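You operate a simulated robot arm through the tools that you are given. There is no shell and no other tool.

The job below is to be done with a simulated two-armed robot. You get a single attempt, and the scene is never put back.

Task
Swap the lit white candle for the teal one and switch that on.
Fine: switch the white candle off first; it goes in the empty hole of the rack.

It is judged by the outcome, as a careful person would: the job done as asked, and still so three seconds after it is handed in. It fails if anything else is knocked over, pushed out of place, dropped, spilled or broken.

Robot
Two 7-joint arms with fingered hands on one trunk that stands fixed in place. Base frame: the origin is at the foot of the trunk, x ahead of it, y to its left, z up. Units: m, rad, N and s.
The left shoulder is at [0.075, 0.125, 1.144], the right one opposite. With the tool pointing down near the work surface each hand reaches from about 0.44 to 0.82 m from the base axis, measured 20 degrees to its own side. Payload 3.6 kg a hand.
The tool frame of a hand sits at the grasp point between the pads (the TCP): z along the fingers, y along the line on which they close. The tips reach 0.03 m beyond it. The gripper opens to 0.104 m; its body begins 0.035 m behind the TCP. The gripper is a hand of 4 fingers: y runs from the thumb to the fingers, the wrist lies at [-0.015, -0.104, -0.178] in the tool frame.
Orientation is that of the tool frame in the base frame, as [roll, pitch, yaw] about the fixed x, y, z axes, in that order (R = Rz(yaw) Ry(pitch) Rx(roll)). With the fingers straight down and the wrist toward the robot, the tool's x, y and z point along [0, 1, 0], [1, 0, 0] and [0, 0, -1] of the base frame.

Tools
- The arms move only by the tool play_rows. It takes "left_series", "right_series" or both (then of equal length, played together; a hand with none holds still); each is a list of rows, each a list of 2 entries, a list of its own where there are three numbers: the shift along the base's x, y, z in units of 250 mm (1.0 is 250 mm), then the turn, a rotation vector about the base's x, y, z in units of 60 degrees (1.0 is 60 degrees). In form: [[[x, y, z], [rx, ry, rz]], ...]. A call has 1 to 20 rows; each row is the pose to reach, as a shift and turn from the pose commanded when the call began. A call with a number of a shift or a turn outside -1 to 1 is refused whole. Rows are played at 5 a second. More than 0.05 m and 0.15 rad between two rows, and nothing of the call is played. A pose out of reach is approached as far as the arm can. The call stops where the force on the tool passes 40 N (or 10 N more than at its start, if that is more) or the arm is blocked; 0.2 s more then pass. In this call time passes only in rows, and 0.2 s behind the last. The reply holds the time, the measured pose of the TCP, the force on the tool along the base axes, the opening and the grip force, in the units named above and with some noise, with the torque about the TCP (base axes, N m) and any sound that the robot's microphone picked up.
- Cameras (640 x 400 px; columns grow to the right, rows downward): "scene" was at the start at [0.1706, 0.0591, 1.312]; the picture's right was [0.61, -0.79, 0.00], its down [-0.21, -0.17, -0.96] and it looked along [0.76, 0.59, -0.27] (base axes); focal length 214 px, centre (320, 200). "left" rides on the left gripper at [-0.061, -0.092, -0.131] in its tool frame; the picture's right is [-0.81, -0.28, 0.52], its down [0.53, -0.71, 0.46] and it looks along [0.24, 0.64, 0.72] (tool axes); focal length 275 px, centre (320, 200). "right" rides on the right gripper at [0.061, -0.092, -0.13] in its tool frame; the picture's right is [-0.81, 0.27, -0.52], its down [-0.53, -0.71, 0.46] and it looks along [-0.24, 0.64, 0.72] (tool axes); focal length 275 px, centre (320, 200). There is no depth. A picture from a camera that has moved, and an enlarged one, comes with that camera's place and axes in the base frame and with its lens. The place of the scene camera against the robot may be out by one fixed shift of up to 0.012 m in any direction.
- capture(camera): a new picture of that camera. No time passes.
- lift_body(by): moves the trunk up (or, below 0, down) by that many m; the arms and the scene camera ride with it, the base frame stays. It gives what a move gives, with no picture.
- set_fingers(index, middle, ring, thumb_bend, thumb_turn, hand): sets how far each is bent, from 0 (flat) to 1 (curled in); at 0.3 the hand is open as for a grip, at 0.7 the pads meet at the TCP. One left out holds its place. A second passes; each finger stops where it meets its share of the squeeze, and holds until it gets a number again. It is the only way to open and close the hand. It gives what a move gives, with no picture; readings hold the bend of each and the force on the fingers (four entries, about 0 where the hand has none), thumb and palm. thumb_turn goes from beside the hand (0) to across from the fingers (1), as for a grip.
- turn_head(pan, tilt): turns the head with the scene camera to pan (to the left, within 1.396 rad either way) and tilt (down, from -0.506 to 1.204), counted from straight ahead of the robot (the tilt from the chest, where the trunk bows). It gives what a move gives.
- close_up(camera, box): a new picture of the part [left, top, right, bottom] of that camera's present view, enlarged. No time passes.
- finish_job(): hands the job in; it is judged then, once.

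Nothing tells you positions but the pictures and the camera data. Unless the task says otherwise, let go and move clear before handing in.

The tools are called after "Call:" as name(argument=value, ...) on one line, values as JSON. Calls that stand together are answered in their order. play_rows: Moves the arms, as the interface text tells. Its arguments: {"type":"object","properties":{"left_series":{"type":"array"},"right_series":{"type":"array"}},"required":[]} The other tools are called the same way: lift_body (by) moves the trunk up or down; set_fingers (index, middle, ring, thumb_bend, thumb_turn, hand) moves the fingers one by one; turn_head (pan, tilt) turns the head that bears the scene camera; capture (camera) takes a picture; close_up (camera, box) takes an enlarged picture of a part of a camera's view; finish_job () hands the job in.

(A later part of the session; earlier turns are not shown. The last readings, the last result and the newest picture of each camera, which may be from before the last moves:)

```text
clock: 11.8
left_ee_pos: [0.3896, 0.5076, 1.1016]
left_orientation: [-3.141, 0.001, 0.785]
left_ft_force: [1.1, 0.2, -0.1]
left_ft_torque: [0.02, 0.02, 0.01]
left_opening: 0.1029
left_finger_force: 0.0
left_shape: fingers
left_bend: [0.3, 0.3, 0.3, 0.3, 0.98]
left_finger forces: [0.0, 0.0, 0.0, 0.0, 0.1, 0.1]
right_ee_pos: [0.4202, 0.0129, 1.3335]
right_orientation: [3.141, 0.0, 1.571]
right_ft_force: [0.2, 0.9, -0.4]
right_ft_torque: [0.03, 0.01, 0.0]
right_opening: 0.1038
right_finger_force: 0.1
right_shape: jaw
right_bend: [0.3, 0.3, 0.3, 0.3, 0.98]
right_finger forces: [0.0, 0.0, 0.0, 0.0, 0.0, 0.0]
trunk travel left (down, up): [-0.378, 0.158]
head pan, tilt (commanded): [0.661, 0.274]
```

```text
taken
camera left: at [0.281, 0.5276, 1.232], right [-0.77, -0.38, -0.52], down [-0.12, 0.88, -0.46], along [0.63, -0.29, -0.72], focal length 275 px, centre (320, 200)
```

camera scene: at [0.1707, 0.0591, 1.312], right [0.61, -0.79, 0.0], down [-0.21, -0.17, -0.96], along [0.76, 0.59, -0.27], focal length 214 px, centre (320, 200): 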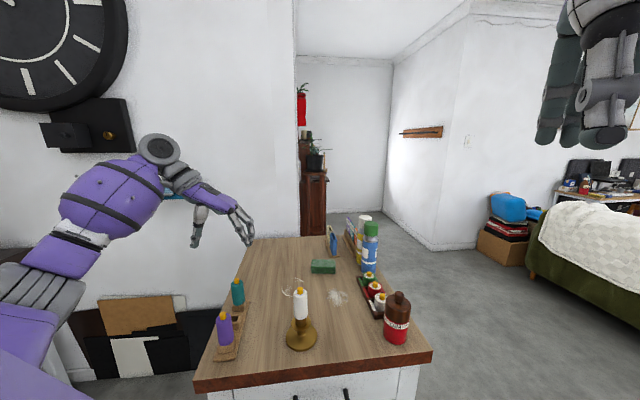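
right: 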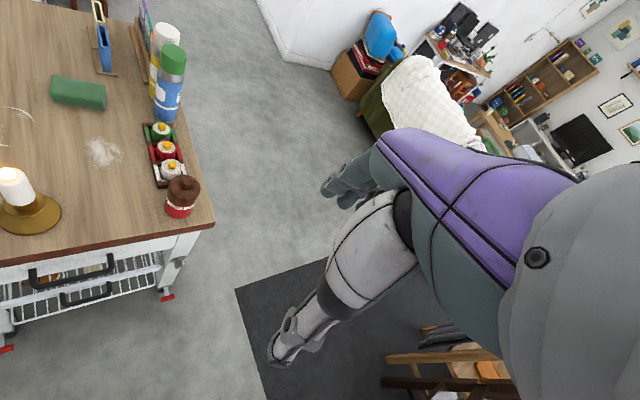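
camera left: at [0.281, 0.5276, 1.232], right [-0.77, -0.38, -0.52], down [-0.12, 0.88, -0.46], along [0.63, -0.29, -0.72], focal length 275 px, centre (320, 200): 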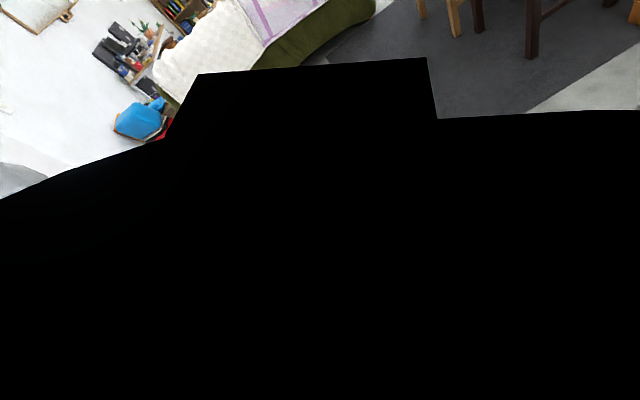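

The -45° turn is within reach, but the forearm now blocks the hand camera. I'll back the yaw off to -30° and see if the camera clears.

Call:
play_rows(left_series=[[[0, 0, 0], [0, 0, 0.125]], [[0, 0, 0], [0, 0, 0.25]]])

Call:
capture(camera="left")

Call:
close_up(camera="scene", box=[100, 150, 340, 370])

```text
clock: 12.4
left_ee_pos: [0.3892, 0.5084, 1.1016]
left_orientation: [-3.141, -0.001, 1.046]
left_ft_force: [-0.3, 0.6, 0.9]
left_ft_torque: [-0.02, -0.01, 0.02]
left_opening: 0.1029
left_finger_force: 0.1
left_shape: fingers
left_bend: [0.3, 0.3, 0.3, 0.3, 0.98]
left_finger forces: [0.0, 0.2, 0.0, 0.0, 0.0, 0.0]
right_ee_pos: [0.4201, 0.0112, 1.3331]
right_orientation: [-3.14, -0.001, 1.57]
right_ft_force: [-0.1, 0.3, 1.1]
right_ft_torque: [0.0, 0.0, 0.0]
right_opening: 0.1037
right_finger_force: 0.0
right_shape: jaw
right_bend: [0.3, 0.3, 0.3, 0.3, 0.98]
right_finger forces: [0.0, 0.1, 0.0, 0.1, 0.1, 0.0]
trunk travel left (down, up): [-0.378, 0.158]
head pan, tilt (commanded): [0.661, 0.274]
```

```text
taken
camera left: at [0.2793, 0.4987, 1.2326], right [-0.64, -0.56, -0.52], down [-0.35, 0.82, -0.46], along [0.68, -0.11, -0.72], focal length 275 px, centre (320, 200)
```

left: 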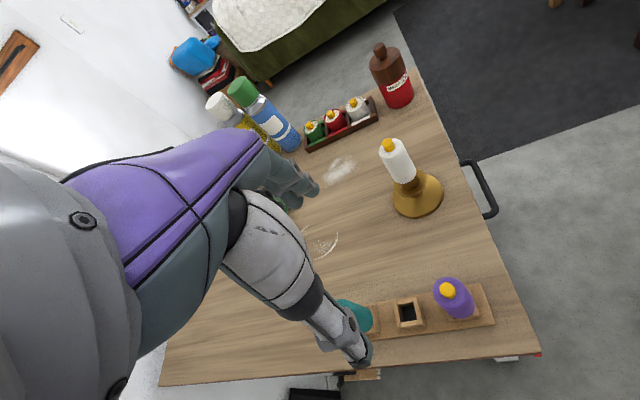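

```text
1.82 times, centred on (220, 260) of scene
camera zoom: at [0.1706, 0.059, 1.312], right [0.61, -0.79, 0.0], down [-0.21, -0.17, -0.96], along [0.76, 0.59, -0.27], focal length 390 px, centre (502, 91)
```

zoom: 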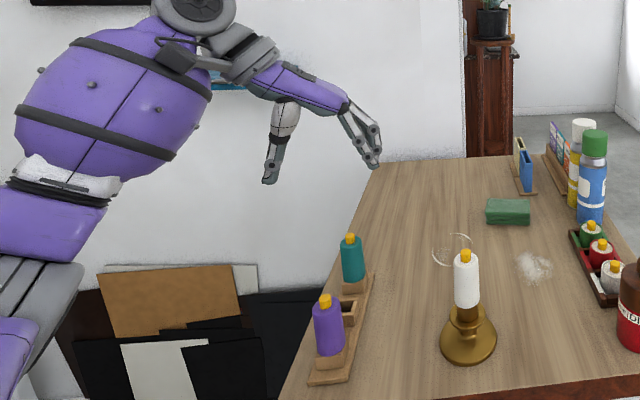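

At -30° the hand camera sees everything. I'll use this view for more accurate positions.

Call:
close_up(camera="left", box=[365, 125, 455, 225])

Call:
close_up(camera="left", box=[330, 265, 500, 365])

```text
4.00 times, centred on (410, 175) of left
camera zoom: at [0.2793, 0.4987, 1.2326], right [-0.64, -0.56, -0.52], down [-0.35, 0.82, -0.46], along [0.68, -0.11, -0.72], focal length 1101 px, centre (-40, 300)
```

zoom: 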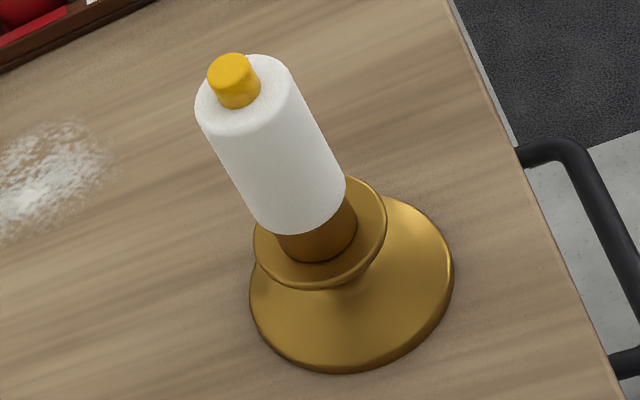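

```text
3.76 times, centred on (415, 315) of left
camera zoom: at [0.2793, 0.4987, 1.2326], right [-0.64, -0.56, -0.52], down [-0.35, 0.82, -0.46], along [0.68, -0.11, -0.72], focal length 1036 px, centre (-38, -233)
```

zoom: 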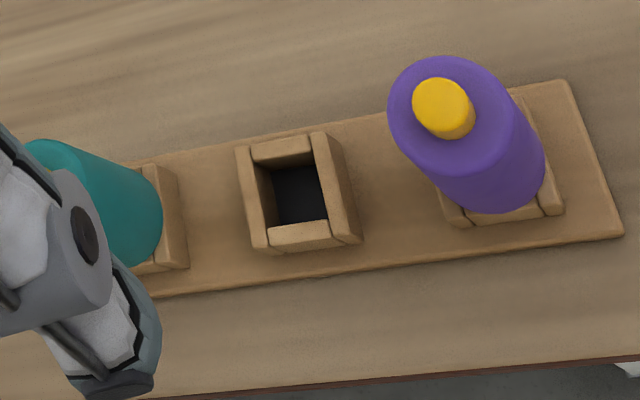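

Combining views, the white candle's axis is near (0.484, 0.3535) with its cap top at about 0.975; the rack hole is near (0.397, 0.513). I'll carry the open hand, still at -30° yaw, to above the white candle.

Call:
play_rows(left_series=[[[0.076, -0.124, 0], [0, 0, 0]], [[0.153, -0.247, 0], [0, 0, 0]], [[0.229, -0.371, 0], [0, 0, 0]], [[0.306, -0.494, 0], [0, 0, 0]], [[0.382, -0.618, -0.02], [0, 0, 0]]])

Call:
capture(camera="left")

Call:
close_up(camera="scene", box=[220, 200, 380, 360])

```text
clock: 13.6
left_ee_pos: [0.4853, 0.3508, 1.0969]
left_orientation: [-3.141, -0.001, 1.047]
left_ft_force: [0.3, 0.0, -0.7]
left_ft_torque: [0.02, -0.02, 0.02]
left_opening: 0.1029
left_finger_force: 0.1
left_shape: fingers
left_bend: [0.3, 0.3, 0.3, 0.3, 0.98]
left_finger forces: [0.0, 0.0, 0.0, 0.0, 0.0, 0.0]
right_ee_pos: [0.4198, 0.0117, 1.3324]
right_orientation: [-3.141, -0.001, 1.571]
right_ft_force: [-0.1, -0.3, 0.1]
right_ft_torque: [0.0, -0.01, -0.01]
right_opening: 0.1039
right_finger_force: 0.1
right_shape: jaw
right_bend: [0.3, 0.3, 0.3, 0.3, 0.98]
right_finger forces: [0.0, 0.1, 0.1, 0.0, 0.0, 0.0]
trunk travel left (down, up): [-0.378, 0.158]
head pan, tilt (commanded): [0.661, 0.274]
```

```text
taken
camera left: at [0.3753, 0.3416, 1.2272], right [-0.64, -0.56, -0.52], down [-0.35, 0.82, -0.45], along [0.68, -0.11, -0.72], focal length 275 px, centre (320, 200)
```

left: 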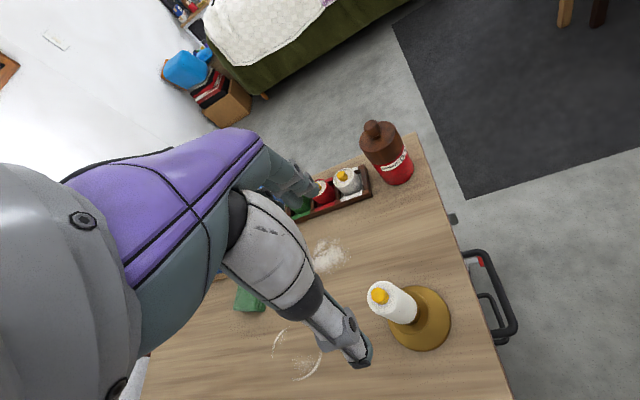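

```text
2.50 times, centred on (300, 280) of scene
camera zoom: at [0.171, 0.0586, 1.312], right [0.61, -0.79, 0.0], down [-0.21, -0.17, -0.96], along [0.76, 0.59, -0.27], focal length 536 px, centre (370, 0)
```

zoom: 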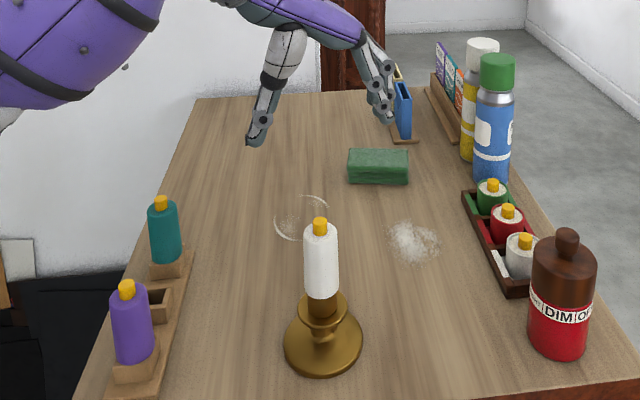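

The candle sits where predicted, centred between fingers and thumb. I'll descend to just above it and check once more.

Call:
play_rows(left_series=[[[0, 0, -0.12], [0, 0, 0]], [[0, 0, -0.24], [0, 0, 0]], [[0, 0, -0.35], [0, 0, 0]]])

Call:
capture(camera="left")

Call:
close_up(camera="scene", box=[240, 220, 360, 350])

```text
clock: 14.4
left_ee_pos: [0.4831, 0.352, 1.0095]
left_orientation: [3.141, -0.001, 1.047]
left_ft_force: [0.3, -0.3, -0.6]
left_ft_torque: [-0.04, -0.02, 0.02]
left_opening: 0.1028
left_finger_force: 0.1
left_shape: fingers
left_bend: [0.3, 0.3, 0.3, 0.3, 0.98]
left_finger forces: [0.0, 0.1, 0.1, 0.0, 0.1, 0.1]
right_ee_pos: [0.42, 0.0122, 1.3334]
right_orientation: [3.141, 0.0, 1.571]
right_ft_force: [0.1, -0.8, -0.1]
right_ft_torque: [0.0, -0.01, -0.01]
right_opening: 0.1038
right_finger_force: 0.0
right_shape: jaw
right_bend: [0.3, 0.3, 0.3, 0.3, 0.98]
right_finger forces: [0.0, 0.0, 0.1, 0.0, 0.1, 0.0]
trunk travel left (down, up): [-0.378, 0.158]
head pan, tilt (commanded): [0.661, 0.274]
```

```text
taken
camera left: at [0.374, 0.3433, 1.1399], right [-0.64, -0.56, -0.52], down [-0.35, 0.82, -0.46], along [0.68, -0.11, -0.72], focal length 275 px, centre (320, 200)
```

left: 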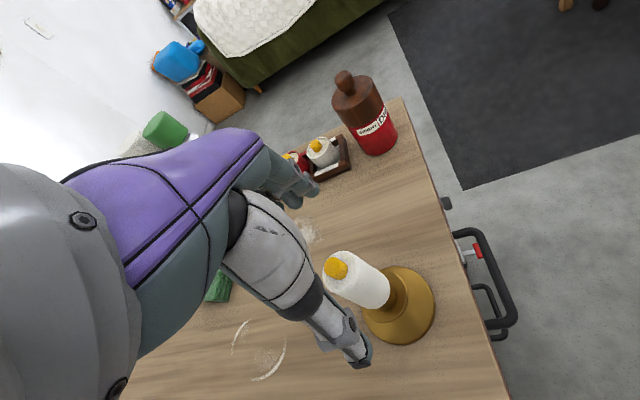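

```text
3.08 times, centred on (300, 285) of scene
camera zoom: at [0.1708, 0.0592, 1.312], right [0.61, -0.79, 0.0], down [-0.21, -0.17, -0.96], along [0.76, 0.59, -0.27], focal length 660 px, centre (382, -62)
```

zoom: 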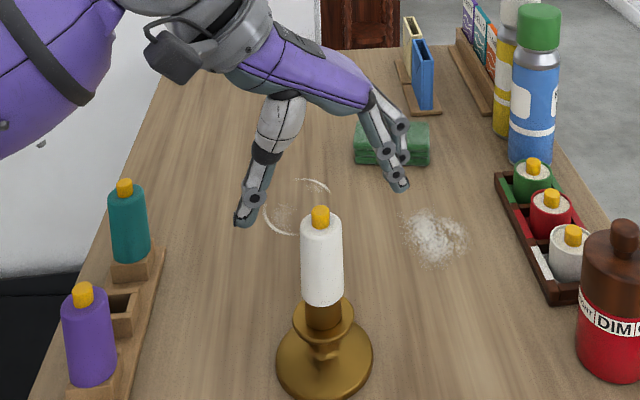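

Alignment looks good. I'll descend around the candle to TCP z ≈ 0.948, which leaves about 8 mm between palm and cap so the switch isn't pressed.

Call:
play_rows(left_series=[[[0, 0, -0.06], [0, 0, 0]], [[0, 0, -0.12], [0, 0, 0]], [[0, 0, -0.18], [0, 0, 0]], [[0, 0, -0.244], [0, 0, 0]]])

Call:
close_up(camera="left", box=[240, 150, 440, 380])

Call:
close_up(camera="scene", box=[250, 240, 350, 350])

```text
clock: 15.4
left_ee_pos: [0.4836, 0.3534, 0.9483]
left_orientation: [3.14, 0.0, 1.046]
left_ft_force: [0.2, 0.3, -0.6]
left_ft_torque: [0.02, 0.0, 0.03]
left_opening: 0.1026
left_finger_force: 0.1
left_shape: fingers
left_bend: [0.3, 0.3, 0.3, 0.3, 0.98]
left_finger forces: [0.1, 0.0, 0.1, 0.0, 0.0, 0.0]
right_ee_pos: [0.4201, 0.0112, 1.3327]
right_orientation: [-3.141, 0.001, 1.571]
right_ft_force: [-0.5, -0.6, 0.5]
right_ft_torque: [0.01, 0.0, 0.05]
right_opening: 0.1033
right_finger_force: 0.1
right_shape: jaw
right_bend: [0.3, 0.3, 0.3, 0.3, 0.98]
right_finger forces: [0.1, 0.0, 0.0, 0.1, 0.0, 0.0]
trunk travel left (down, up): [-0.378, 0.158]
head pan, tilt (commanded): [0.661, 0.274]
```

```text
1.74 times, centred on (340, 265) of left
camera zoom: at [0.3746, 0.3446, 1.0781], right [-0.64, -0.56, -0.52], down [-0.35, 0.82, -0.46], along [0.68, -0.11, -0.72], focal length 479 px, centre (285, 87)
```

zoom: 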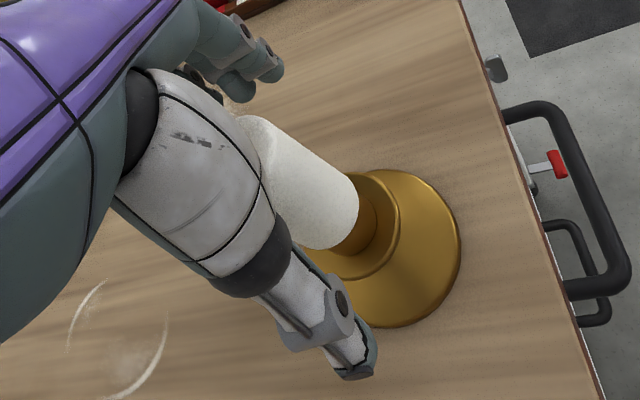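

```text
3.64 times, centred on (300, 295) of scene
camera zoom: at [0.1707, 0.0592, 1.312], right [0.61, -0.79, 0.0], down [-0.21, -0.17, -0.96], along [0.76, 0.59, -0.27], focal length 780 px, centre (393, -146)
```

zoom: 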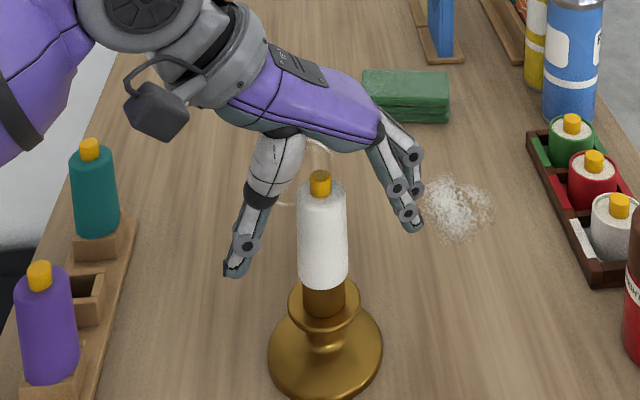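

The candle is centred between thumb and fingers and the cap is clear of the palm. I'll close partway first to check symmetry.

Call:
set_fingers(hand="left", index=0.5, middle=0.5, ring=0.5, thumb_bend=0.5)

Call:
close_up(camera="left", box=[240, 150, 440, 380])

Call:
close_up(camera="scene", box=[270, 260, 340, 330])

```text
clock: 16.4
left_ee_pos: [0.4846, 0.354, 0.948]
left_orientation: [3.141, -0.002, 1.048]
left_ft_force: [0.0, 0.4, -0.3]
left_ft_torque: [0.02, -0.02, 0.0]
left_opening: 0.0523
left_finger_force: 0.0
left_shape: fingers
left_bend: [0.5, 0.5, 0.5, 0.5, 1.0]
left_finger forces: [0.1, 0.0, 0.1, 0.0, 0.0, 0.0]
right_ee_pos: [0.4198, 0.0128, 1.3342]
right_orientation: [3.141, 0.0, 1.57]
right_ft_force: [0.0, -0.1, -0.3]
right_ft_torque: [-0.05, -0.05, 0.0]
right_opening: 0.1037
right_finger_force: 0.0
right_shape: jaw
right_bend: [0.3, 0.3, 0.3, 0.3, 0.98]
right_finger forces: [0.0, 0.0, 0.1, 0.0, 0.1, 0.0]
trunk travel left (down, up): [-0.378, 0.158]
head pan, tilt (commanded): [0.661, 0.274]
```

```text
1.74 times, centred on (340, 265) of left
camera zoom: at [0.3745, 0.3446, 1.0783], right [-0.64, -0.56, -0.52], down [-0.35, 0.82, -0.45], along [0.68, -0.11, -0.72], focal length 479 px, centre (285, 87)
```

zoom: 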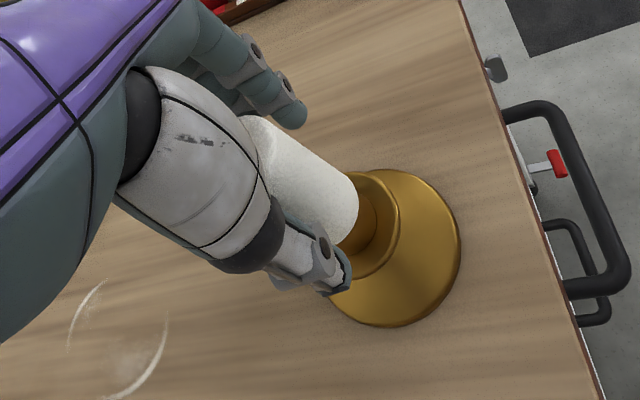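

```text
5.71 times, centred on (305, 295) of scene
camera zoom: at [0.1706, 0.0591, 1.312], right [0.61, -0.79, 0.0], down [-0.21, -0.17, -0.96], along [0.76, 0.59, -0.27], focal length 1226 px, centre (406, -343)
```

zoom: 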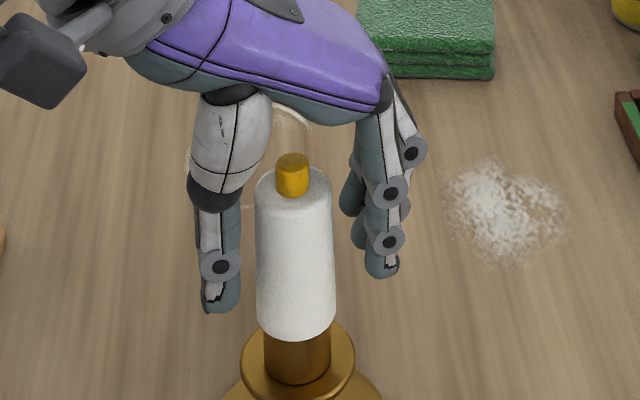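

The candle sits about 2 mm toward the thumb, so I'll shift the hand 2 mm that way and then close fully.

Call:
play_rows(left_series=[[[-0.008, 0.005, 0], [0, 0, 0]]])

Call:
set_fingers(hand="left", index=0.7, middle=0.7, ring=0.7, thumb_bend=0.7)

Call:
close_up(camera="left", box=[240, 150, 440, 380])

Call:
close_up(camera="scene", box=[265, 260, 345, 360])

```text
clock: 16.8
left_ee_pos: [0.4829, 0.3543, 0.949]
left_orientation: [3.142, -0.002, 1.047]
left_ft_force: [0.6, -0.1, 0.0]
left_ft_torque: [0.03, 0.0, -0.01]
left_opening: 0.0526
left_finger_force: 0.1
left_shape: fingers
left_bend: [0.5, 0.5, 0.5, 0.5, 1.0]
left_finger forces: [0.0, 0.0, 0.0, 0.2, 0.1, 0.0]
right_ee_pos: [0.4192, 0.0124, 1.3322]
right_orientation: [3.141, 0.0, 1.571]
right_ft_force: [0.0, -0.2, -0.1]
right_ft_torque: [0.03, 0.01, 0.04]
right_opening: 0.1035
right_finger_force: 0.0
right_shape: jaw
right_bend: [0.3, 0.3, 0.3, 0.3, 0.98]
right_finger forces: [0.1, 0.0, 0.0, 0.0, 0.0, 0.0]
trunk travel left (down, up): [-0.378, 0.158]
head pan, tilt (commanded): [0.661, 0.274]
```

```text
clock: 17.8
left_ee_pos: [0.4836, 0.3546, 0.9479]
left_orientation: [-3.142, -0.002, 1.048]
left_ft_force: [6.3, -2.2, 1.8]
left_ft_torque: [-0.09, -0.17, -0.04]
left_opening: 0.0249
left_finger_force: 10.8
left_shape: fingers
left_bend: [0.61, 0.62, 0.7, 0.61, 1.0]
left_finger forces: [6.0, 7.4, 0.0, 0.1, 7.9, 0.0]
right_ee_pos: [0.4204, 0.0111, 1.3325]
right_orientation: [3.141, -0.001, 1.57]
right_ft_force: [-0.4, -0.4, -0.8]
right_ft_torque: [0.01, 0.0, -0.01]
right_opening: 0.1037
right_finger_force: 0.0
right_shape: jaw
right_bend: [0.3, 0.3, 0.3, 0.3, 0.98]
right_finger forces: [0.1, 0.0, 0.0, 0.0, 0.0, 0.0]
trunk travel left (down, up): [-0.378, 0.158]
head pan, tilt (commanded): [0.661, 0.274]
```

```text
1.74 times, centred on (340, 265) of left
camera zoom: at [0.3729, 0.3457, 1.0784], right [-0.64, -0.56, -0.52], down [-0.35, 0.82, -0.46], along [0.68, -0.11, -0.72], focal length 479 px, centre (285, 87)
```

zoom: 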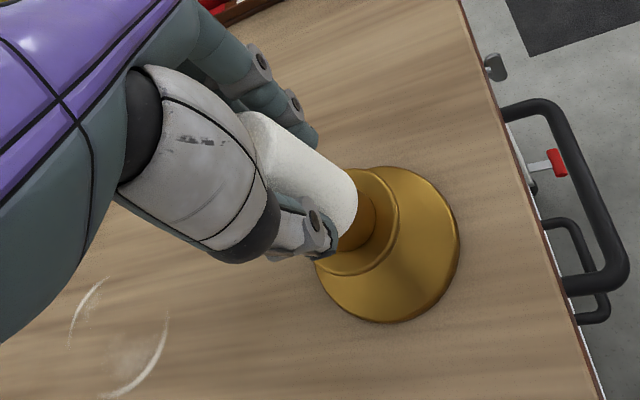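

```text
4.00 times, centred on (305, 310) of scene
camera zoom: at [0.1713, 0.0587, 1.312], right [0.61, -0.79, 0.0], down [-0.21, -0.17, -0.96], along [0.76, 0.59, -0.27], focal length 858 px, centre (380, -240)
```

zoom: 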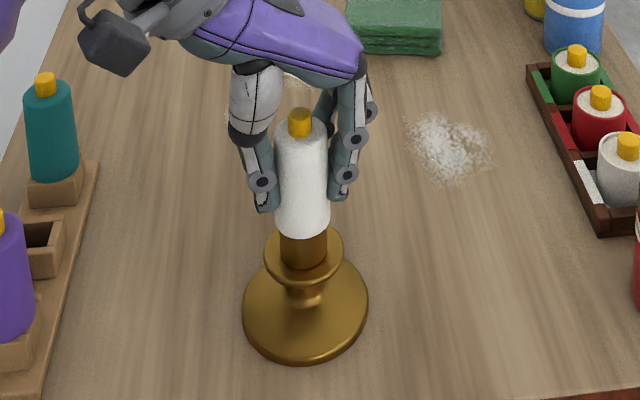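

Gripped with thumb, index and middle at about 7 N, but the hand is pushing the candle sideways with about 6 N. I'll nudge 1 mm to relieve that before lifting.

Call:
play_rows(left_series=[[[0.004, -0.002, 0], [0, 0, 0]]])

```text
clock: 18.2
left_ee_pos: [0.484, 0.3546, 0.9467]
left_orientation: [3.141, -0.001, 1.047]
left_ft_force: [2.6, -1.1, 1.9]
left_ft_torque: [-0.02, -0.12, -0.01]
left_opening: 0.0251
left_finger_force: 10.3
left_shape: fingers
left_bend: [0.62, 0.63, 0.7, 0.61, 1.0]
left_finger forces: [5.2, 6.5, 0.0, 0.0, 9.4, 0.0]
right_ee_pos: [0.4205, 0.0121, 1.3333]
right_orientation: [-3.139, 0.001, 1.57]
right_ft_force: [-0.5, -0.8, -0.6]
right_ft_torque: [-0.03, 0.0, 0.01]
right_opening: 0.1036
right_finger_force: 0.0
right_shape: jaw
right_bend: [0.3, 0.3, 0.3, 0.3, 0.98]
right_finger forces: [0.1, 0.0, 0.0, 0.0, 0.0, 0.1]
trunk travel left (down, up): [-0.378, 0.158]
head pan, tilt (commanded): [0.661, 0.274]
```

The side force dropped to under 3 N. I'll nudge 0.6 mm more and begin lifting slowly, checking whether the holder comes along.

Call:
play_rows(left_series=[[[0.003, -0.0015, 0], [0, 0, 0]], [[0.003, -0.0015, 0.01], [0, 0, 0]], [[0.003, -0.0015, 0.02], [0, 0, 0]], [[0.003, -0.0015, 0.03], [0, 0, 0]]])

Call:
close_up(camera="scene", box=[265, 260, 345, 360])

Call:
close_up(camera="left", box=[240, 150, 440, 380])

```text
clock: 19.2
left_ee_pos: [0.4848, 0.3542, 0.9551]
left_orientation: [-3.141, -0.001, 1.047]
left_ft_force: [0.0, -0.1, -1.1]
left_ft_torque: [0.03, -0.03, -0.01]
left_opening: 0.0252
left_finger_force: 10.1
left_shape: fingers
left_bend: [0.63, 0.64, 0.7, 0.61, 1.0]
left_finger forces: [4.8, 5.7, 0.0, 0.0, 10.5, 0.1]
right_ee_pos: [0.4194, 0.0115, 1.3328]
right_orientation: [3.141, 0.002, 1.57]
right_ft_force: [-0.5, 0.5, 0.6]
right_ft_torque: [0.01, -0.03, -0.03]
right_opening: 0.1039
right_finger_force: 0.1
right_shape: jaw
right_bend: [0.3, 0.3, 0.3, 0.3, 0.98]
right_finger forces: [0.1, 0.1, 0.1, 0.0, 0.1, 0.0]
trunk travel left (down, up): [-0.378, 0.158]
head pan, tilt (commanded): [0.661, 0.274]
```

```text
4.00 times, centred on (305, 310) of scene
camera zoom: at [0.1708, 0.0592, 1.312], right [0.61, -0.79, 0.0], down [-0.21, -0.17, -0.96], along [0.76, 0.59, -0.27], focal length 858 px, centre (380, -240)
```

zoom: 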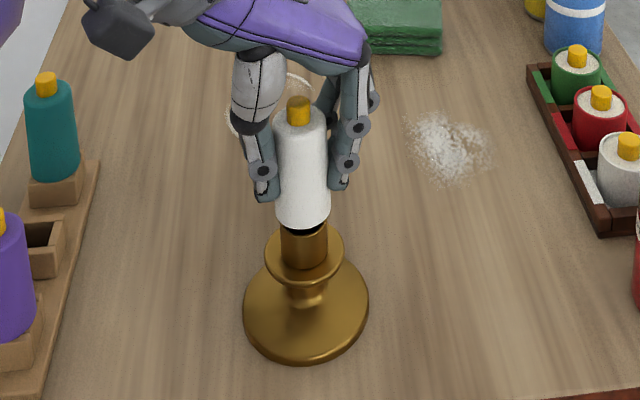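

```text
1.74 times, centred on (340, 265) of left
camera zoom: at [0.3745, 0.3448, 1.0862], right [-0.64, -0.56, -0.52], down [-0.35, 0.82, -0.45], along [0.68, -0.11, -0.72], focal length 479 px, centre (285, 87)
```

zoom: 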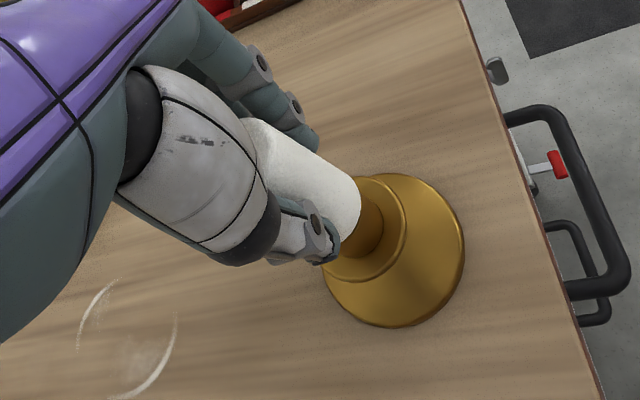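

The candle is sliding out freely and the holder stays put. I'll keep lifting straight up.

Call:
play_rows(left_series=[[[0, 0, 0.02], [0, 0, 0]], [[0, 0, 0.04], [0, 0, 0]], [[0, 0, 0.06], [0, 0, 0]], [[0, 0, 0.09], [0, 0, 0]], [[0, 0, 0.13], [0, 0, 0]], [[0, 0, 0.18], [0, 0, 0]], [[0, 0, 0.24], [0, 0, 0]]])

Call:
close_up(camera="scene", box=[265, 240, 345, 350])

Call:
close_up(camera="left", box=[280, 180, 440, 320])

```text
clock: 20.8
left_ee_pos: [0.4852, 0.3533, 1.0158]
left_orientation: [3.141, -0.003, 1.048]
left_ft_force: [0.4, 0.4, -0.3]
left_ft_torque: [0.0, 0.04, 0.03]
left_opening: 0.0251
left_finger_force: 10.0
left_shape: fingers
left_bend: [0.63, 0.64, 0.7, 0.61, 1.0]
left_finger forces: [4.7, 5.6, 0.0, 0.0, 10.4, 0.0]
right_ee_pos: [0.4199, 0.0115, 1.3333]
right_orientation: [3.141, -0.001, 1.569]
right_ft_force: [0.2, -0.4, -0.3]
right_ft_torque: [0.01, 0.02, 0.02]
right_opening: 0.1036
right_finger_force: 0.0
right_shape: jaw
right_bend: [0.3, 0.3, 0.3, 0.3, 0.98]
right_finger forces: [0.0, 0.1, 0.1, 0.1, 0.0, 0.1]
trunk travel left (down, up): [-0.378, 0.158]
head pan, tilt (commanded): [0.661, 0.274]
```

```text
3.64 times, centred on (305, 295) of scene
camera zoom: at [0.1707, 0.059, 1.312], right [0.61, -0.79, 0.0], down [-0.21, -0.17, -0.96], along [0.76, 0.59, -0.27], focal length 780 px, centre (374, -146)
```

zoom: 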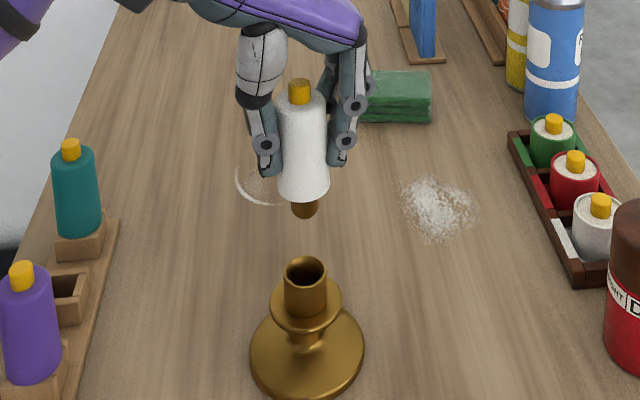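

```text
2.86 times, centred on (360, 250) of left
camera zoom: at [0.3753, 0.3444, 1.1463], right [-0.64, -0.56, -0.52], down [-0.35, 0.82, -0.45], along [0.68, -0.11, -0.72], focal length 786 px, centre (206, 57)
```

zoom: 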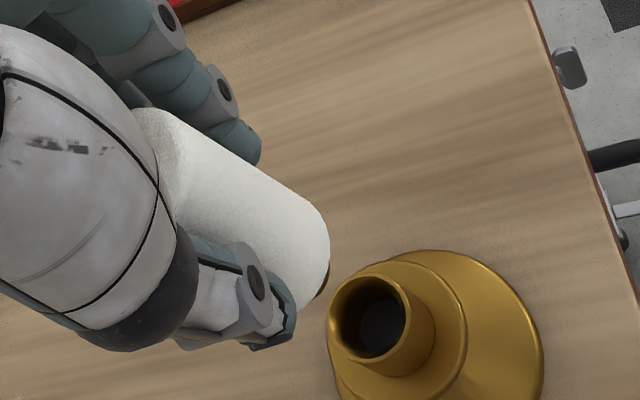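

The candle has a round, slightly tapered stub underneath, so its yaw doesn't matter. I'll zoom in to measure the stub and cup.

Call:
close_up(camera="scene", box=[285, 255, 325, 330])

Call:
close_up(camera="left", box=[310, 200, 420, 310])

```text
5.33 times, centred on (305, 292) of scene
camera zoom: at [0.1707, 0.059, 1.312], right [0.61, -0.79, 0.0], down [-0.21, -0.17, -0.96], along [0.76, 0.59, -0.27], focal length 1144 px, centre (400, -293)
```

zoom: 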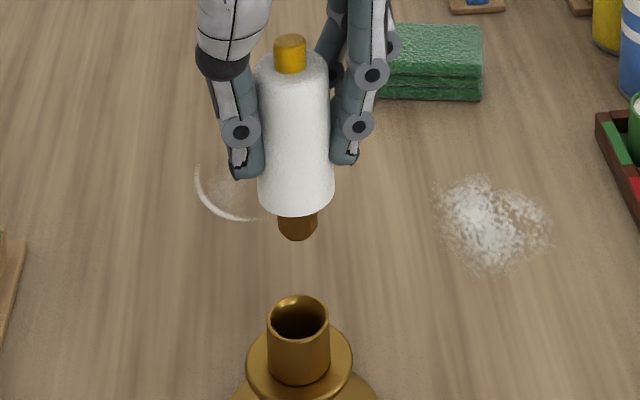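

```text
3.64 times, centred on (365, 255) of left
camera zoom: at [0.3753, 0.3444, 1.1463], right [-0.64, -0.56, -0.52], down [-0.35, 0.82, -0.45], along [0.68, -0.11, -0.72], focal length 1001 px, centre (156, 0)
```

zoom: 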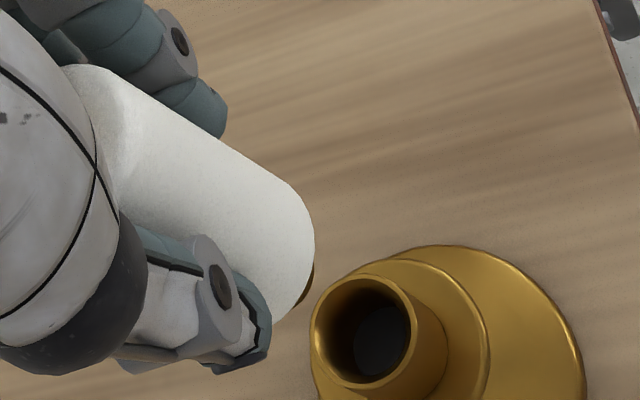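

The stub is about 18 mm across and 22 mm long; the rack hole is about 21 mm and the cup about 25 mm. The ring finger isn't touching the candle, so I'll straighten it to keep it away from the teal candle, then carry the white candle high to above the hole.

Call:
set_fingers(hand="left", ring=0.3)

Call:
play_rows(left_series=[[[0, 0, 0.06], [0, 0, 0]], [[-0.01, 0.02, 0.14], [0, 0, 0]], [[-0.06, 0.11, 0.16], [0, 0, 0]], [[-0.13, 0.237, 0.16], [0, 0, 0]], [[-0.2, 0.365, 0.16], [0, 0, 0]], [[-0.27, 0.493, 0.16], [0, 0, 0]], [[-0.33, 0.602, 0.16], [0, 0, 0]], [[-0.349, 0.637, 0.16], [0, 0, 0]]])

Call:
capture(camera="left")

Call:
close_up(camera="scene", box=[190, 230, 310, 370])

```text
clock: 21.8
left_ee_pos: [0.4861, 0.3542, 1.0153]
left_orientation: [-3.141, -0.003, 1.048]
left_ft_force: [-0.4, -0.4, -0.2]
left_ft_torque: [-0.03, -0.02, -0.02]
left_opening: 0.0251
left_finger_force: 10.5
left_shape: fingers
left_bend: [0.63, 0.64, 0.3, 0.61, 1.0]
left_finger forces: [4.7, 5.6, 0.0, 0.0, 10.4, 0.0]
right_ee_pos: [0.4206, 0.0134, 1.3348]
right_orientation: [-3.141, 0.0, 1.571]
right_ft_force: [-0.5, -0.6, -0.7]
right_ft_torque: [0.01, -0.02, -0.02]
right_opening: 0.1036
right_finger_force: 0.1
right_shape: jaw
right_bend: [0.3, 0.3, 0.3, 0.3, 0.98]
right_finger forces: [0.1, 0.0, 0.0, 0.0, 0.0, 0.1]
trunk travel left (down, up): [-0.378, 0.158]
head pan, tilt (commanded): [0.661, 0.274]
```

```text
clock: 23.6
left_ee_pos: [0.3972, 0.5141, 1.0535]
left_orientation: [-3.141, -0.003, 1.049]
left_ft_force: [0.4, -0.2, -0.7]
left_ft_torque: [0.01, -0.01, 0.0]
left_opening: 0.0249
left_finger_force: 10.7
left_shape: fingers
left_bend: [0.63, 0.64, 0.3, 0.61, 1.0]
left_finger forces: [5.0, 5.7, 0.0, 0.0, 10.3, 0.0]
right_ee_pos: [0.4196, 0.0132, 1.3339]
right_orientation: [-3.142, 0.0, 1.57]
right_ft_force: [0.7, -0.1, -0.1]
right_ft_torque: [-0.02, 0.01, 0.0]
right_opening: 0.1039
right_finger_force: 0.1
right_shape: jaw
right_bend: [0.3, 0.3, 0.3, 0.3, 0.98]
right_finger forces: [0.1, 0.1, 0.0, 0.1, 0.0, 0.0]
trunk travel left (down, up): [-0.378, 0.158]
head pan, tilt (commanded): [0.661, 0.274]
```

```text
taken
camera left: at [0.2869, 0.5046, 1.1846], right [-0.64, -0.56, -0.52], down [-0.35, 0.82, -0.46], along [0.68, -0.11, -0.72], focal length 275 px, centre (320, 200)
```

left: 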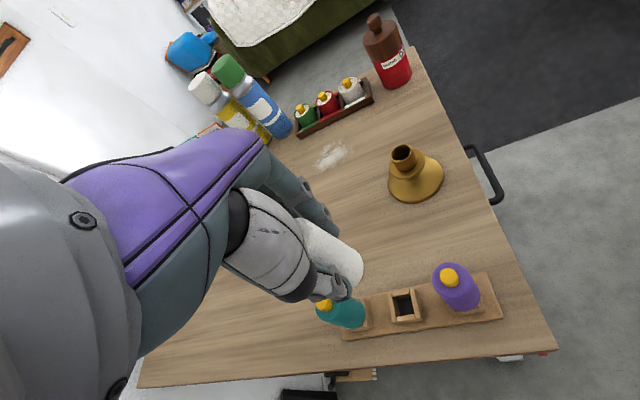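

```text
2.86 times, centred on (250, 300) of scene
camera zoom: at [0.1706, 0.0591, 1.312], right [0.61, -0.79, 0.0], down [-0.21, -0.17, -0.96], along [0.76, 0.59, -0.27], focal length 613 px, centre (520, -86)
```

zoom: 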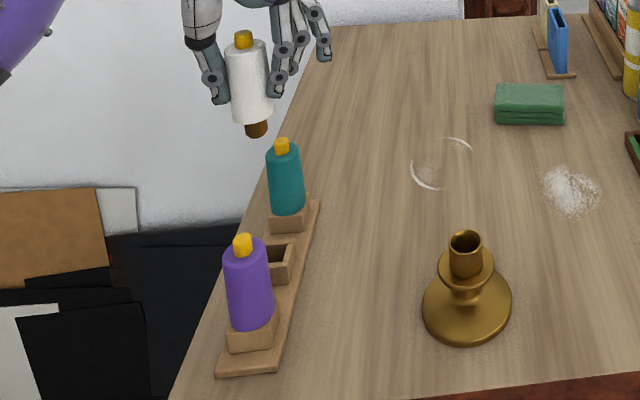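

The white candle is held upright above the hole. I'll zoom for the alignment of the stub to the hole.

Call:
close_up(camera="left", box=[320, 230, 460, 340])

Call:
close_up(camera="scene", box=[215, 235, 265, 325])

```text
3.64 times, centred on (390, 285) of left
camera zoom: at [0.2869, 0.5046, 1.1846], right [-0.64, -0.56, -0.52], down [-0.35, 0.82, -0.46], along [0.68, -0.11, -0.72], focal length 1001 px, centre (66, -109)
```

zoom: 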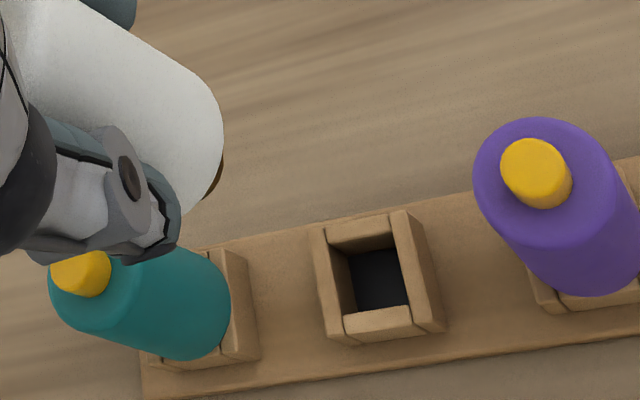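

```text
4.44 times, centred on (240, 280) of scene
camera zoom: at [0.1706, 0.0591, 1.312], right [0.61, -0.79, 0.0], down [-0.21, -0.17, -0.96], along [0.76, 0.59, -0.27], focal length 953 px, centre (676, -156)
```

zoom: 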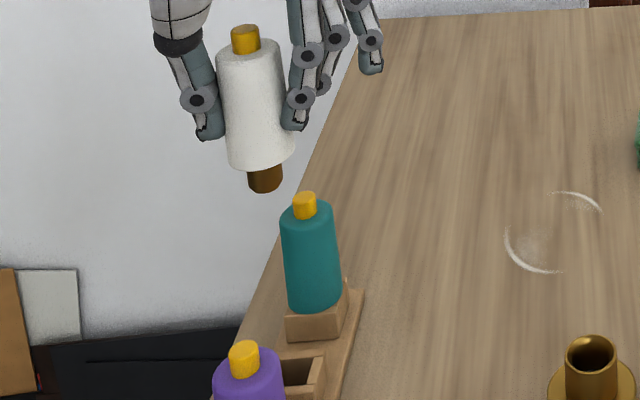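

The candle is upright with its stub within about 1 mm of the tool axis, and the hole is within about 1 to 2 mm of alignment. I'll shift 1 mm and lower until the stub is about 2.5 cm above the block, then re-check.

Call:
play_rows(left_series=[[[-0.004, 0, -0.1], [0, 0, 0]], [[-0.004, 0, -0.2], [0, 0, 0]], [[-0.004, 0, -0.3], [0, 0, 0]], [[-0.004, 0, -0.4], [0, 0, 0]]])

Call:
close_up(camera="left", box=[310, 200, 450, 310])

Call:
close_up(camera="scene", box=[205, 260, 265, 360])

```text
clock: 24.6
left_ee_pos: [0.3966, 0.5137, 0.9559]
left_orientation: [3.141, -0.002, 1.048]
left_ft_force: [0.7, -0.8, -1.2]
left_ft_torque: [0.02, 0.01, -0.01]
left_opening: 0.0251
left_finger_force: 10.7
left_shape: fingers
left_bend: [0.63, 0.64, 0.3, 0.61, 1.0]
left_finger forces: [5.0, 5.8, 0.0, 0.0, 10.2, 0.0]
right_ee_pos: [0.4204, 0.012, 1.3338]
right_orientation: [3.141, 0.002, 1.571]
right_ft_force: [-0.1, -0.7, 1.4]
right_ft_torque: [0.01, -0.04, 0.01]
right_opening: 0.1036
right_finger_force: 0.1
right_shape: jaw
right_bend: [0.3, 0.3, 0.3, 0.3, 0.98]
right_finger forces: [0.0, 0.0, 0.0, 0.0, 0.0, 0.0]
trunk travel left (down, up): [-0.378, 0.158]
head pan, tilt (commanded): [0.661, 0.274]
```

```text
3.64 times, centred on (380, 255) of left
camera zoom: at [0.2862, 0.5055, 1.0866], right [-0.64, -0.56, -0.52], down [-0.35, 0.82, -0.45], along [0.68, -0.11, -0.72], focal length 1001 px, centre (102, 0)
```

zoom: 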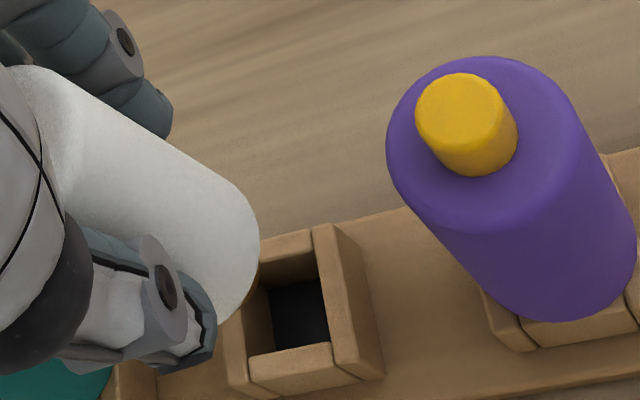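

```text
4.00 times, centred on (235, 310) of scene
camera zoom: at [0.1707, 0.0593, 1.312], right [0.61, -0.79, 0.0], down [-0.21, -0.17, -0.96], along [0.76, 0.59, -0.27], focal length 858 px, centre (660, -240)
```

zoom: 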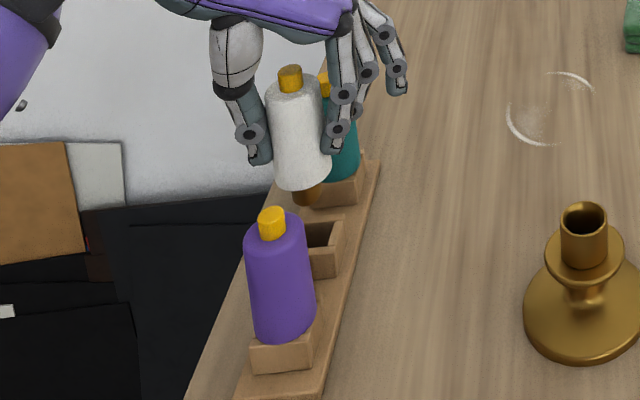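

The stub is hovering over the hole. I'll zoom tightly on both views.

Call:
close_up(camera="left", box=[340, 240, 400, 310])

Call:
close_up(camera="scene", box=[220, 290, 256, 335])

```text
5.71 times, centred on (370, 275) of left
camera zoom: at [0.2862, 0.5055, 1.0866], right [-0.64, -0.56, -0.52], down [-0.35, 0.82, -0.45], along [0.68, -0.11, -0.72], focal length 1573 px, centre (34, -229)
```

zoom: 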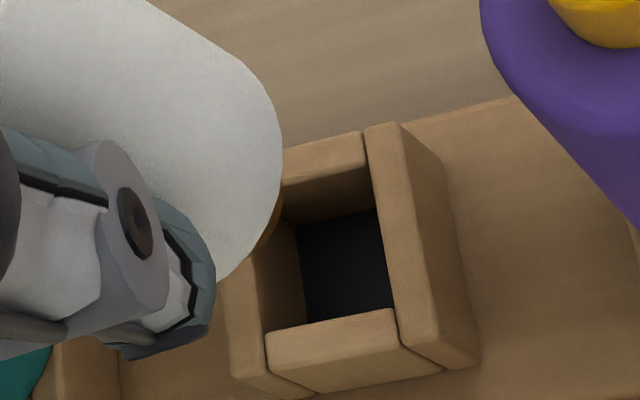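

```text
8.89 times, centred on (238, 312) of scene
camera zoom: at [0.1707, 0.0593, 1.312], right [0.61, -0.79, 0.0], down [-0.21, -0.17, -0.96], along [0.76, 0.59, -0.27], focal length 1906 px, centre (1049, -800)
```

zoom: 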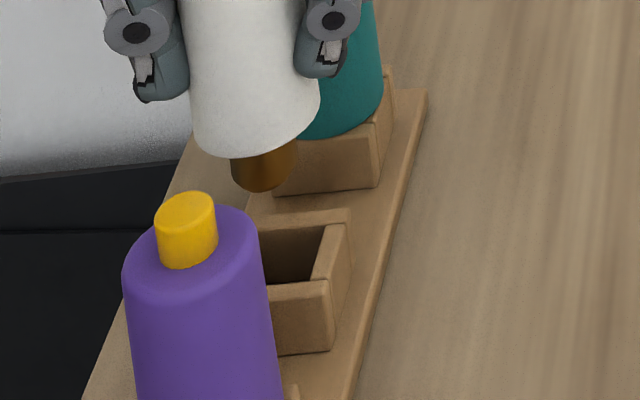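

Both views agree that the candle sits about 2 mm toward the thumb from the tool centre, so I'll compensate with a small shift and lower to just above the block.

Call:
play_rows(left_series=[[[0.009, -0.0045, -0.03], [0, 0, 0]], [[0.009, -0.0045, -0.06], [0, 0, 0]], [[0.009, -0.0045, -0.08], [0, 0, 0]]])

Call:
close_up(camera="left", box=[340, 230, 400, 300])

Call:
close_up(camera="scene", box=[220, 290, 256, 335])

```text
clock: 25.4
left_ee_pos: [0.3986, 0.512, 0.9345]
left_orientation: [3.14, 0.0, 1.048]
left_ft_force: [0.2, -0.7, -0.5]
left_ft_torque: [-0.01, 0.01, 0.01]
left_opening: 0.0252
left_finger_force: 10.6
left_shape: fingers
left_bend: [0.63, 0.64, 0.3, 0.61, 1.0]
left_finger forces: [5.0, 5.7, 0.0, 0.1, 10.2, 0.1]
right_ee_pos: [0.4199, 0.0127, 1.3336]
right_orientation: [3.141, -0.001, 1.57]
right_ft_force: [-0.4, -0.3, 0.3]
right_ft_torque: [0.01, -0.01, -0.03]
right_opening: 0.104
right_finger_force: 0.1
right_shape: jaw
right_bend: [0.3, 0.3, 0.3, 0.3, 0.98]
right_finger forces: [0.0, 0.1, 0.0, 0.0, 0.0, 0.0]
trunk travel left (down, up): [-0.378, 0.158]
head pan, tilt (commanded): [0.661, 0.274]
```

```text
5.71 times, centred on (370, 265) of left
camera zoom: at [0.288, 0.5036, 1.0662], right [-0.64, -0.56, -0.52], down [-0.35, 0.82, -0.45], along [0.68, -0.11, -0.72], focal length 1573 px, centre (34, -171)
```

zoom: 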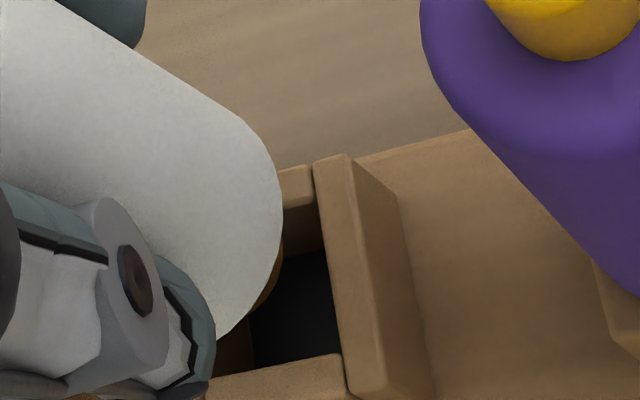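

```text
8.89 times, centred on (238, 312) of scene
camera zoom: at [0.1708, 0.0592, 1.312], right [0.61, -0.79, 0.0], down [-0.21, -0.17, -0.96], along [0.76, 0.59, -0.27], focal length 1906 px, centre (1049, -800)
```

zoom: 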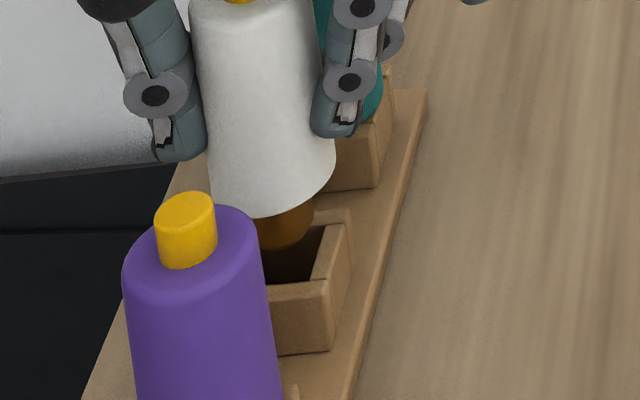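

Laterally the stub is lined up with the hole in both views. I'll lower slowly in small increments, watching for contact.

Call:
play_rows(left_series=[[[0, 0, -0.008], [0, 0, 0]], [[0, 0, -0.016], [0, 0, 0]], [[0, 0, -0.024], [0, 0, 0]], [[0, 0, -0.032], [0, 0, 0]]])

Call:
close_up(camera="scene", box=[220, 290, 256, 335])

```text
clock: 26.4
left_ee_pos: [0.3985, 0.5126, 0.9278]
left_orientation: [3.141, -0.002, 1.046]
left_ft_force: [0.0, 0.8, -1.2]
left_ft_torque: [-0.02, -0.03, 0.01]
left_opening: 0.0248
left_finger_force: 10.9
left_shape: fingers
left_bend: [0.63, 0.64, 0.3, 0.61, 1.0]
left_finger forces: [5.0, 5.8, 0.1, 0.0, 10.2, 0.0]
right_ee_pos: [0.4192, 0.0113, 1.3328]
right_orientation: [3.141, 0.001, 1.572]
right_ft_force: [-0.1, 0.4, -1.3]
right_ft_torque: [0.02, 0.0, -0.01]
right_opening: 0.1037
right_finger_force: 0.2
right_shape: jaw
right_bend: [0.3, 0.3, 0.3, 0.3, 0.98]
right_finger forces: [0.1, 0.0, 0.1, 0.1, 0.0, 0.0]
trunk travel left (down, up): [-0.378, 0.158]
head pan, tilt (commanded): [0.661, 0.274]
```

```text
8.89 times, centred on (238, 312) of scene
camera zoom: at [0.1707, 0.0592, 1.312], right [0.61, -0.79, 0.0], down [-0.21, -0.17, -0.96], along [0.76, 0.59, -0.27], focal length 1906 px, centre (1049, -800)
```

zoom: 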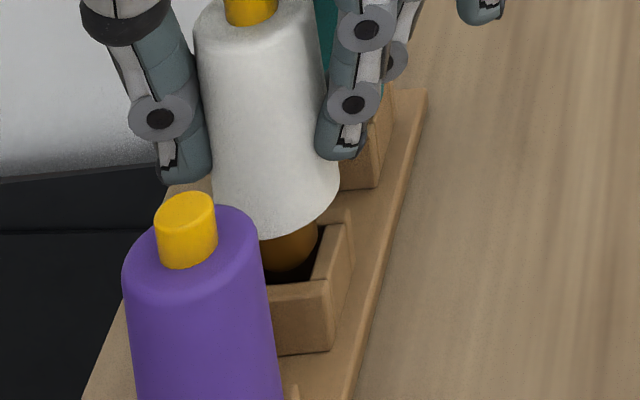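

No contact and the stub looks centred over the opening. I'll continue down.

Call:
play_rows(left_series=[[[0, 0, -0.008], [0, 0, 0]], [[0, 0, -0.016], [0, 0, 0]], [[0, 0, -0.024], [0, 0, 0]]])

Call:
close_up(camera="scene", box=[220, 290, 256, 335])

Call:
close_up(camera="left", box=[330, 220, 400, 300])

```text
clock: 27.2
left_ee_pos: [0.3988, 0.5114, 0.9222]
left_orientation: [-3.14, -0.002, 1.048]
left_ft_force: [-0.3, 0.5, 0.0]
left_ft_torque: [0.02, 0.05, 0.02]
left_opening: 0.0248
left_finger_force: 10.3
left_shape: fingers
left_bend: [0.63, 0.64, 0.3, 0.61, 1.0]
left_finger forces: [4.8, 5.7, 0.0, 0.1, 10.7, 0.0]
right_ee_pos: [0.4202, 0.0114, 1.3336]
right_orientation: [-3.141, 0.0, 1.57]
right_ft_force: [0.2, -0.1, -0.1]
right_ft_torque: [0.01, 0.03, -0.05]
right_opening: 0.1038
right_finger_force: 0.1
right_shape: jaw
right_bend: [0.3, 0.3, 0.3, 0.3, 0.98]
right_finger forces: [0.0, 0.0, 0.0, 0.1, 0.1, 0.0]
trunk travel left (down, up): [-0.378, 0.158]
head pan, tilt (commanded): [0.661, 0.274]
```

```text
8.89 times, centred on (238, 312) of scene
camera zoom: at [0.1705, 0.0592, 1.312], right [0.61, -0.79, 0.0], down [-0.21, -0.17, -0.96], along [0.76, 0.59, -0.27], focal length 1906 px, centre (1049, -800)
```

zoom: 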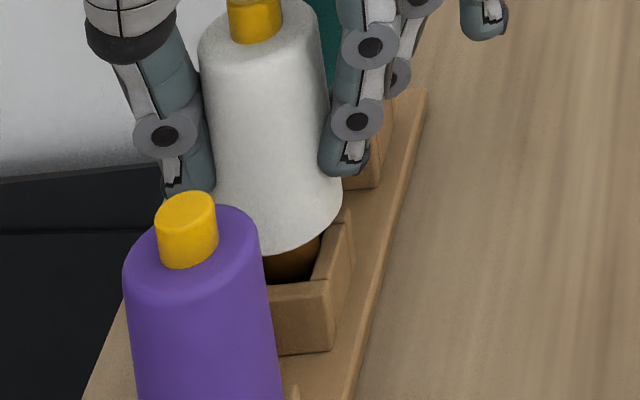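

```text
5.00 times, centred on (365, 260) of left
camera zoom: at [0.2885, 0.5032, 1.0524], right [-0.64, -0.56, -0.52], down [-0.35, 0.82, -0.46], along [0.68, -0.11, -0.72], focal length 1376 px, centre (95, -100)
```

zoom: 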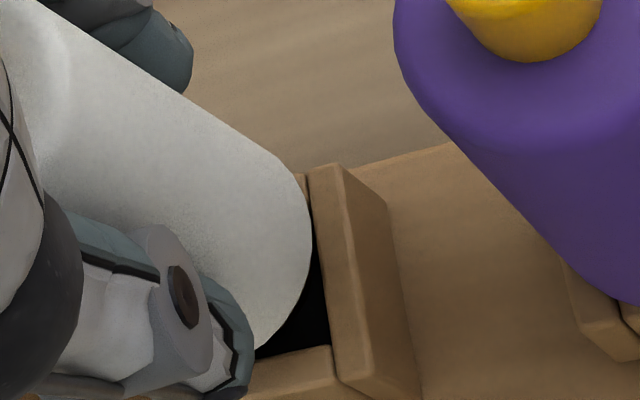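

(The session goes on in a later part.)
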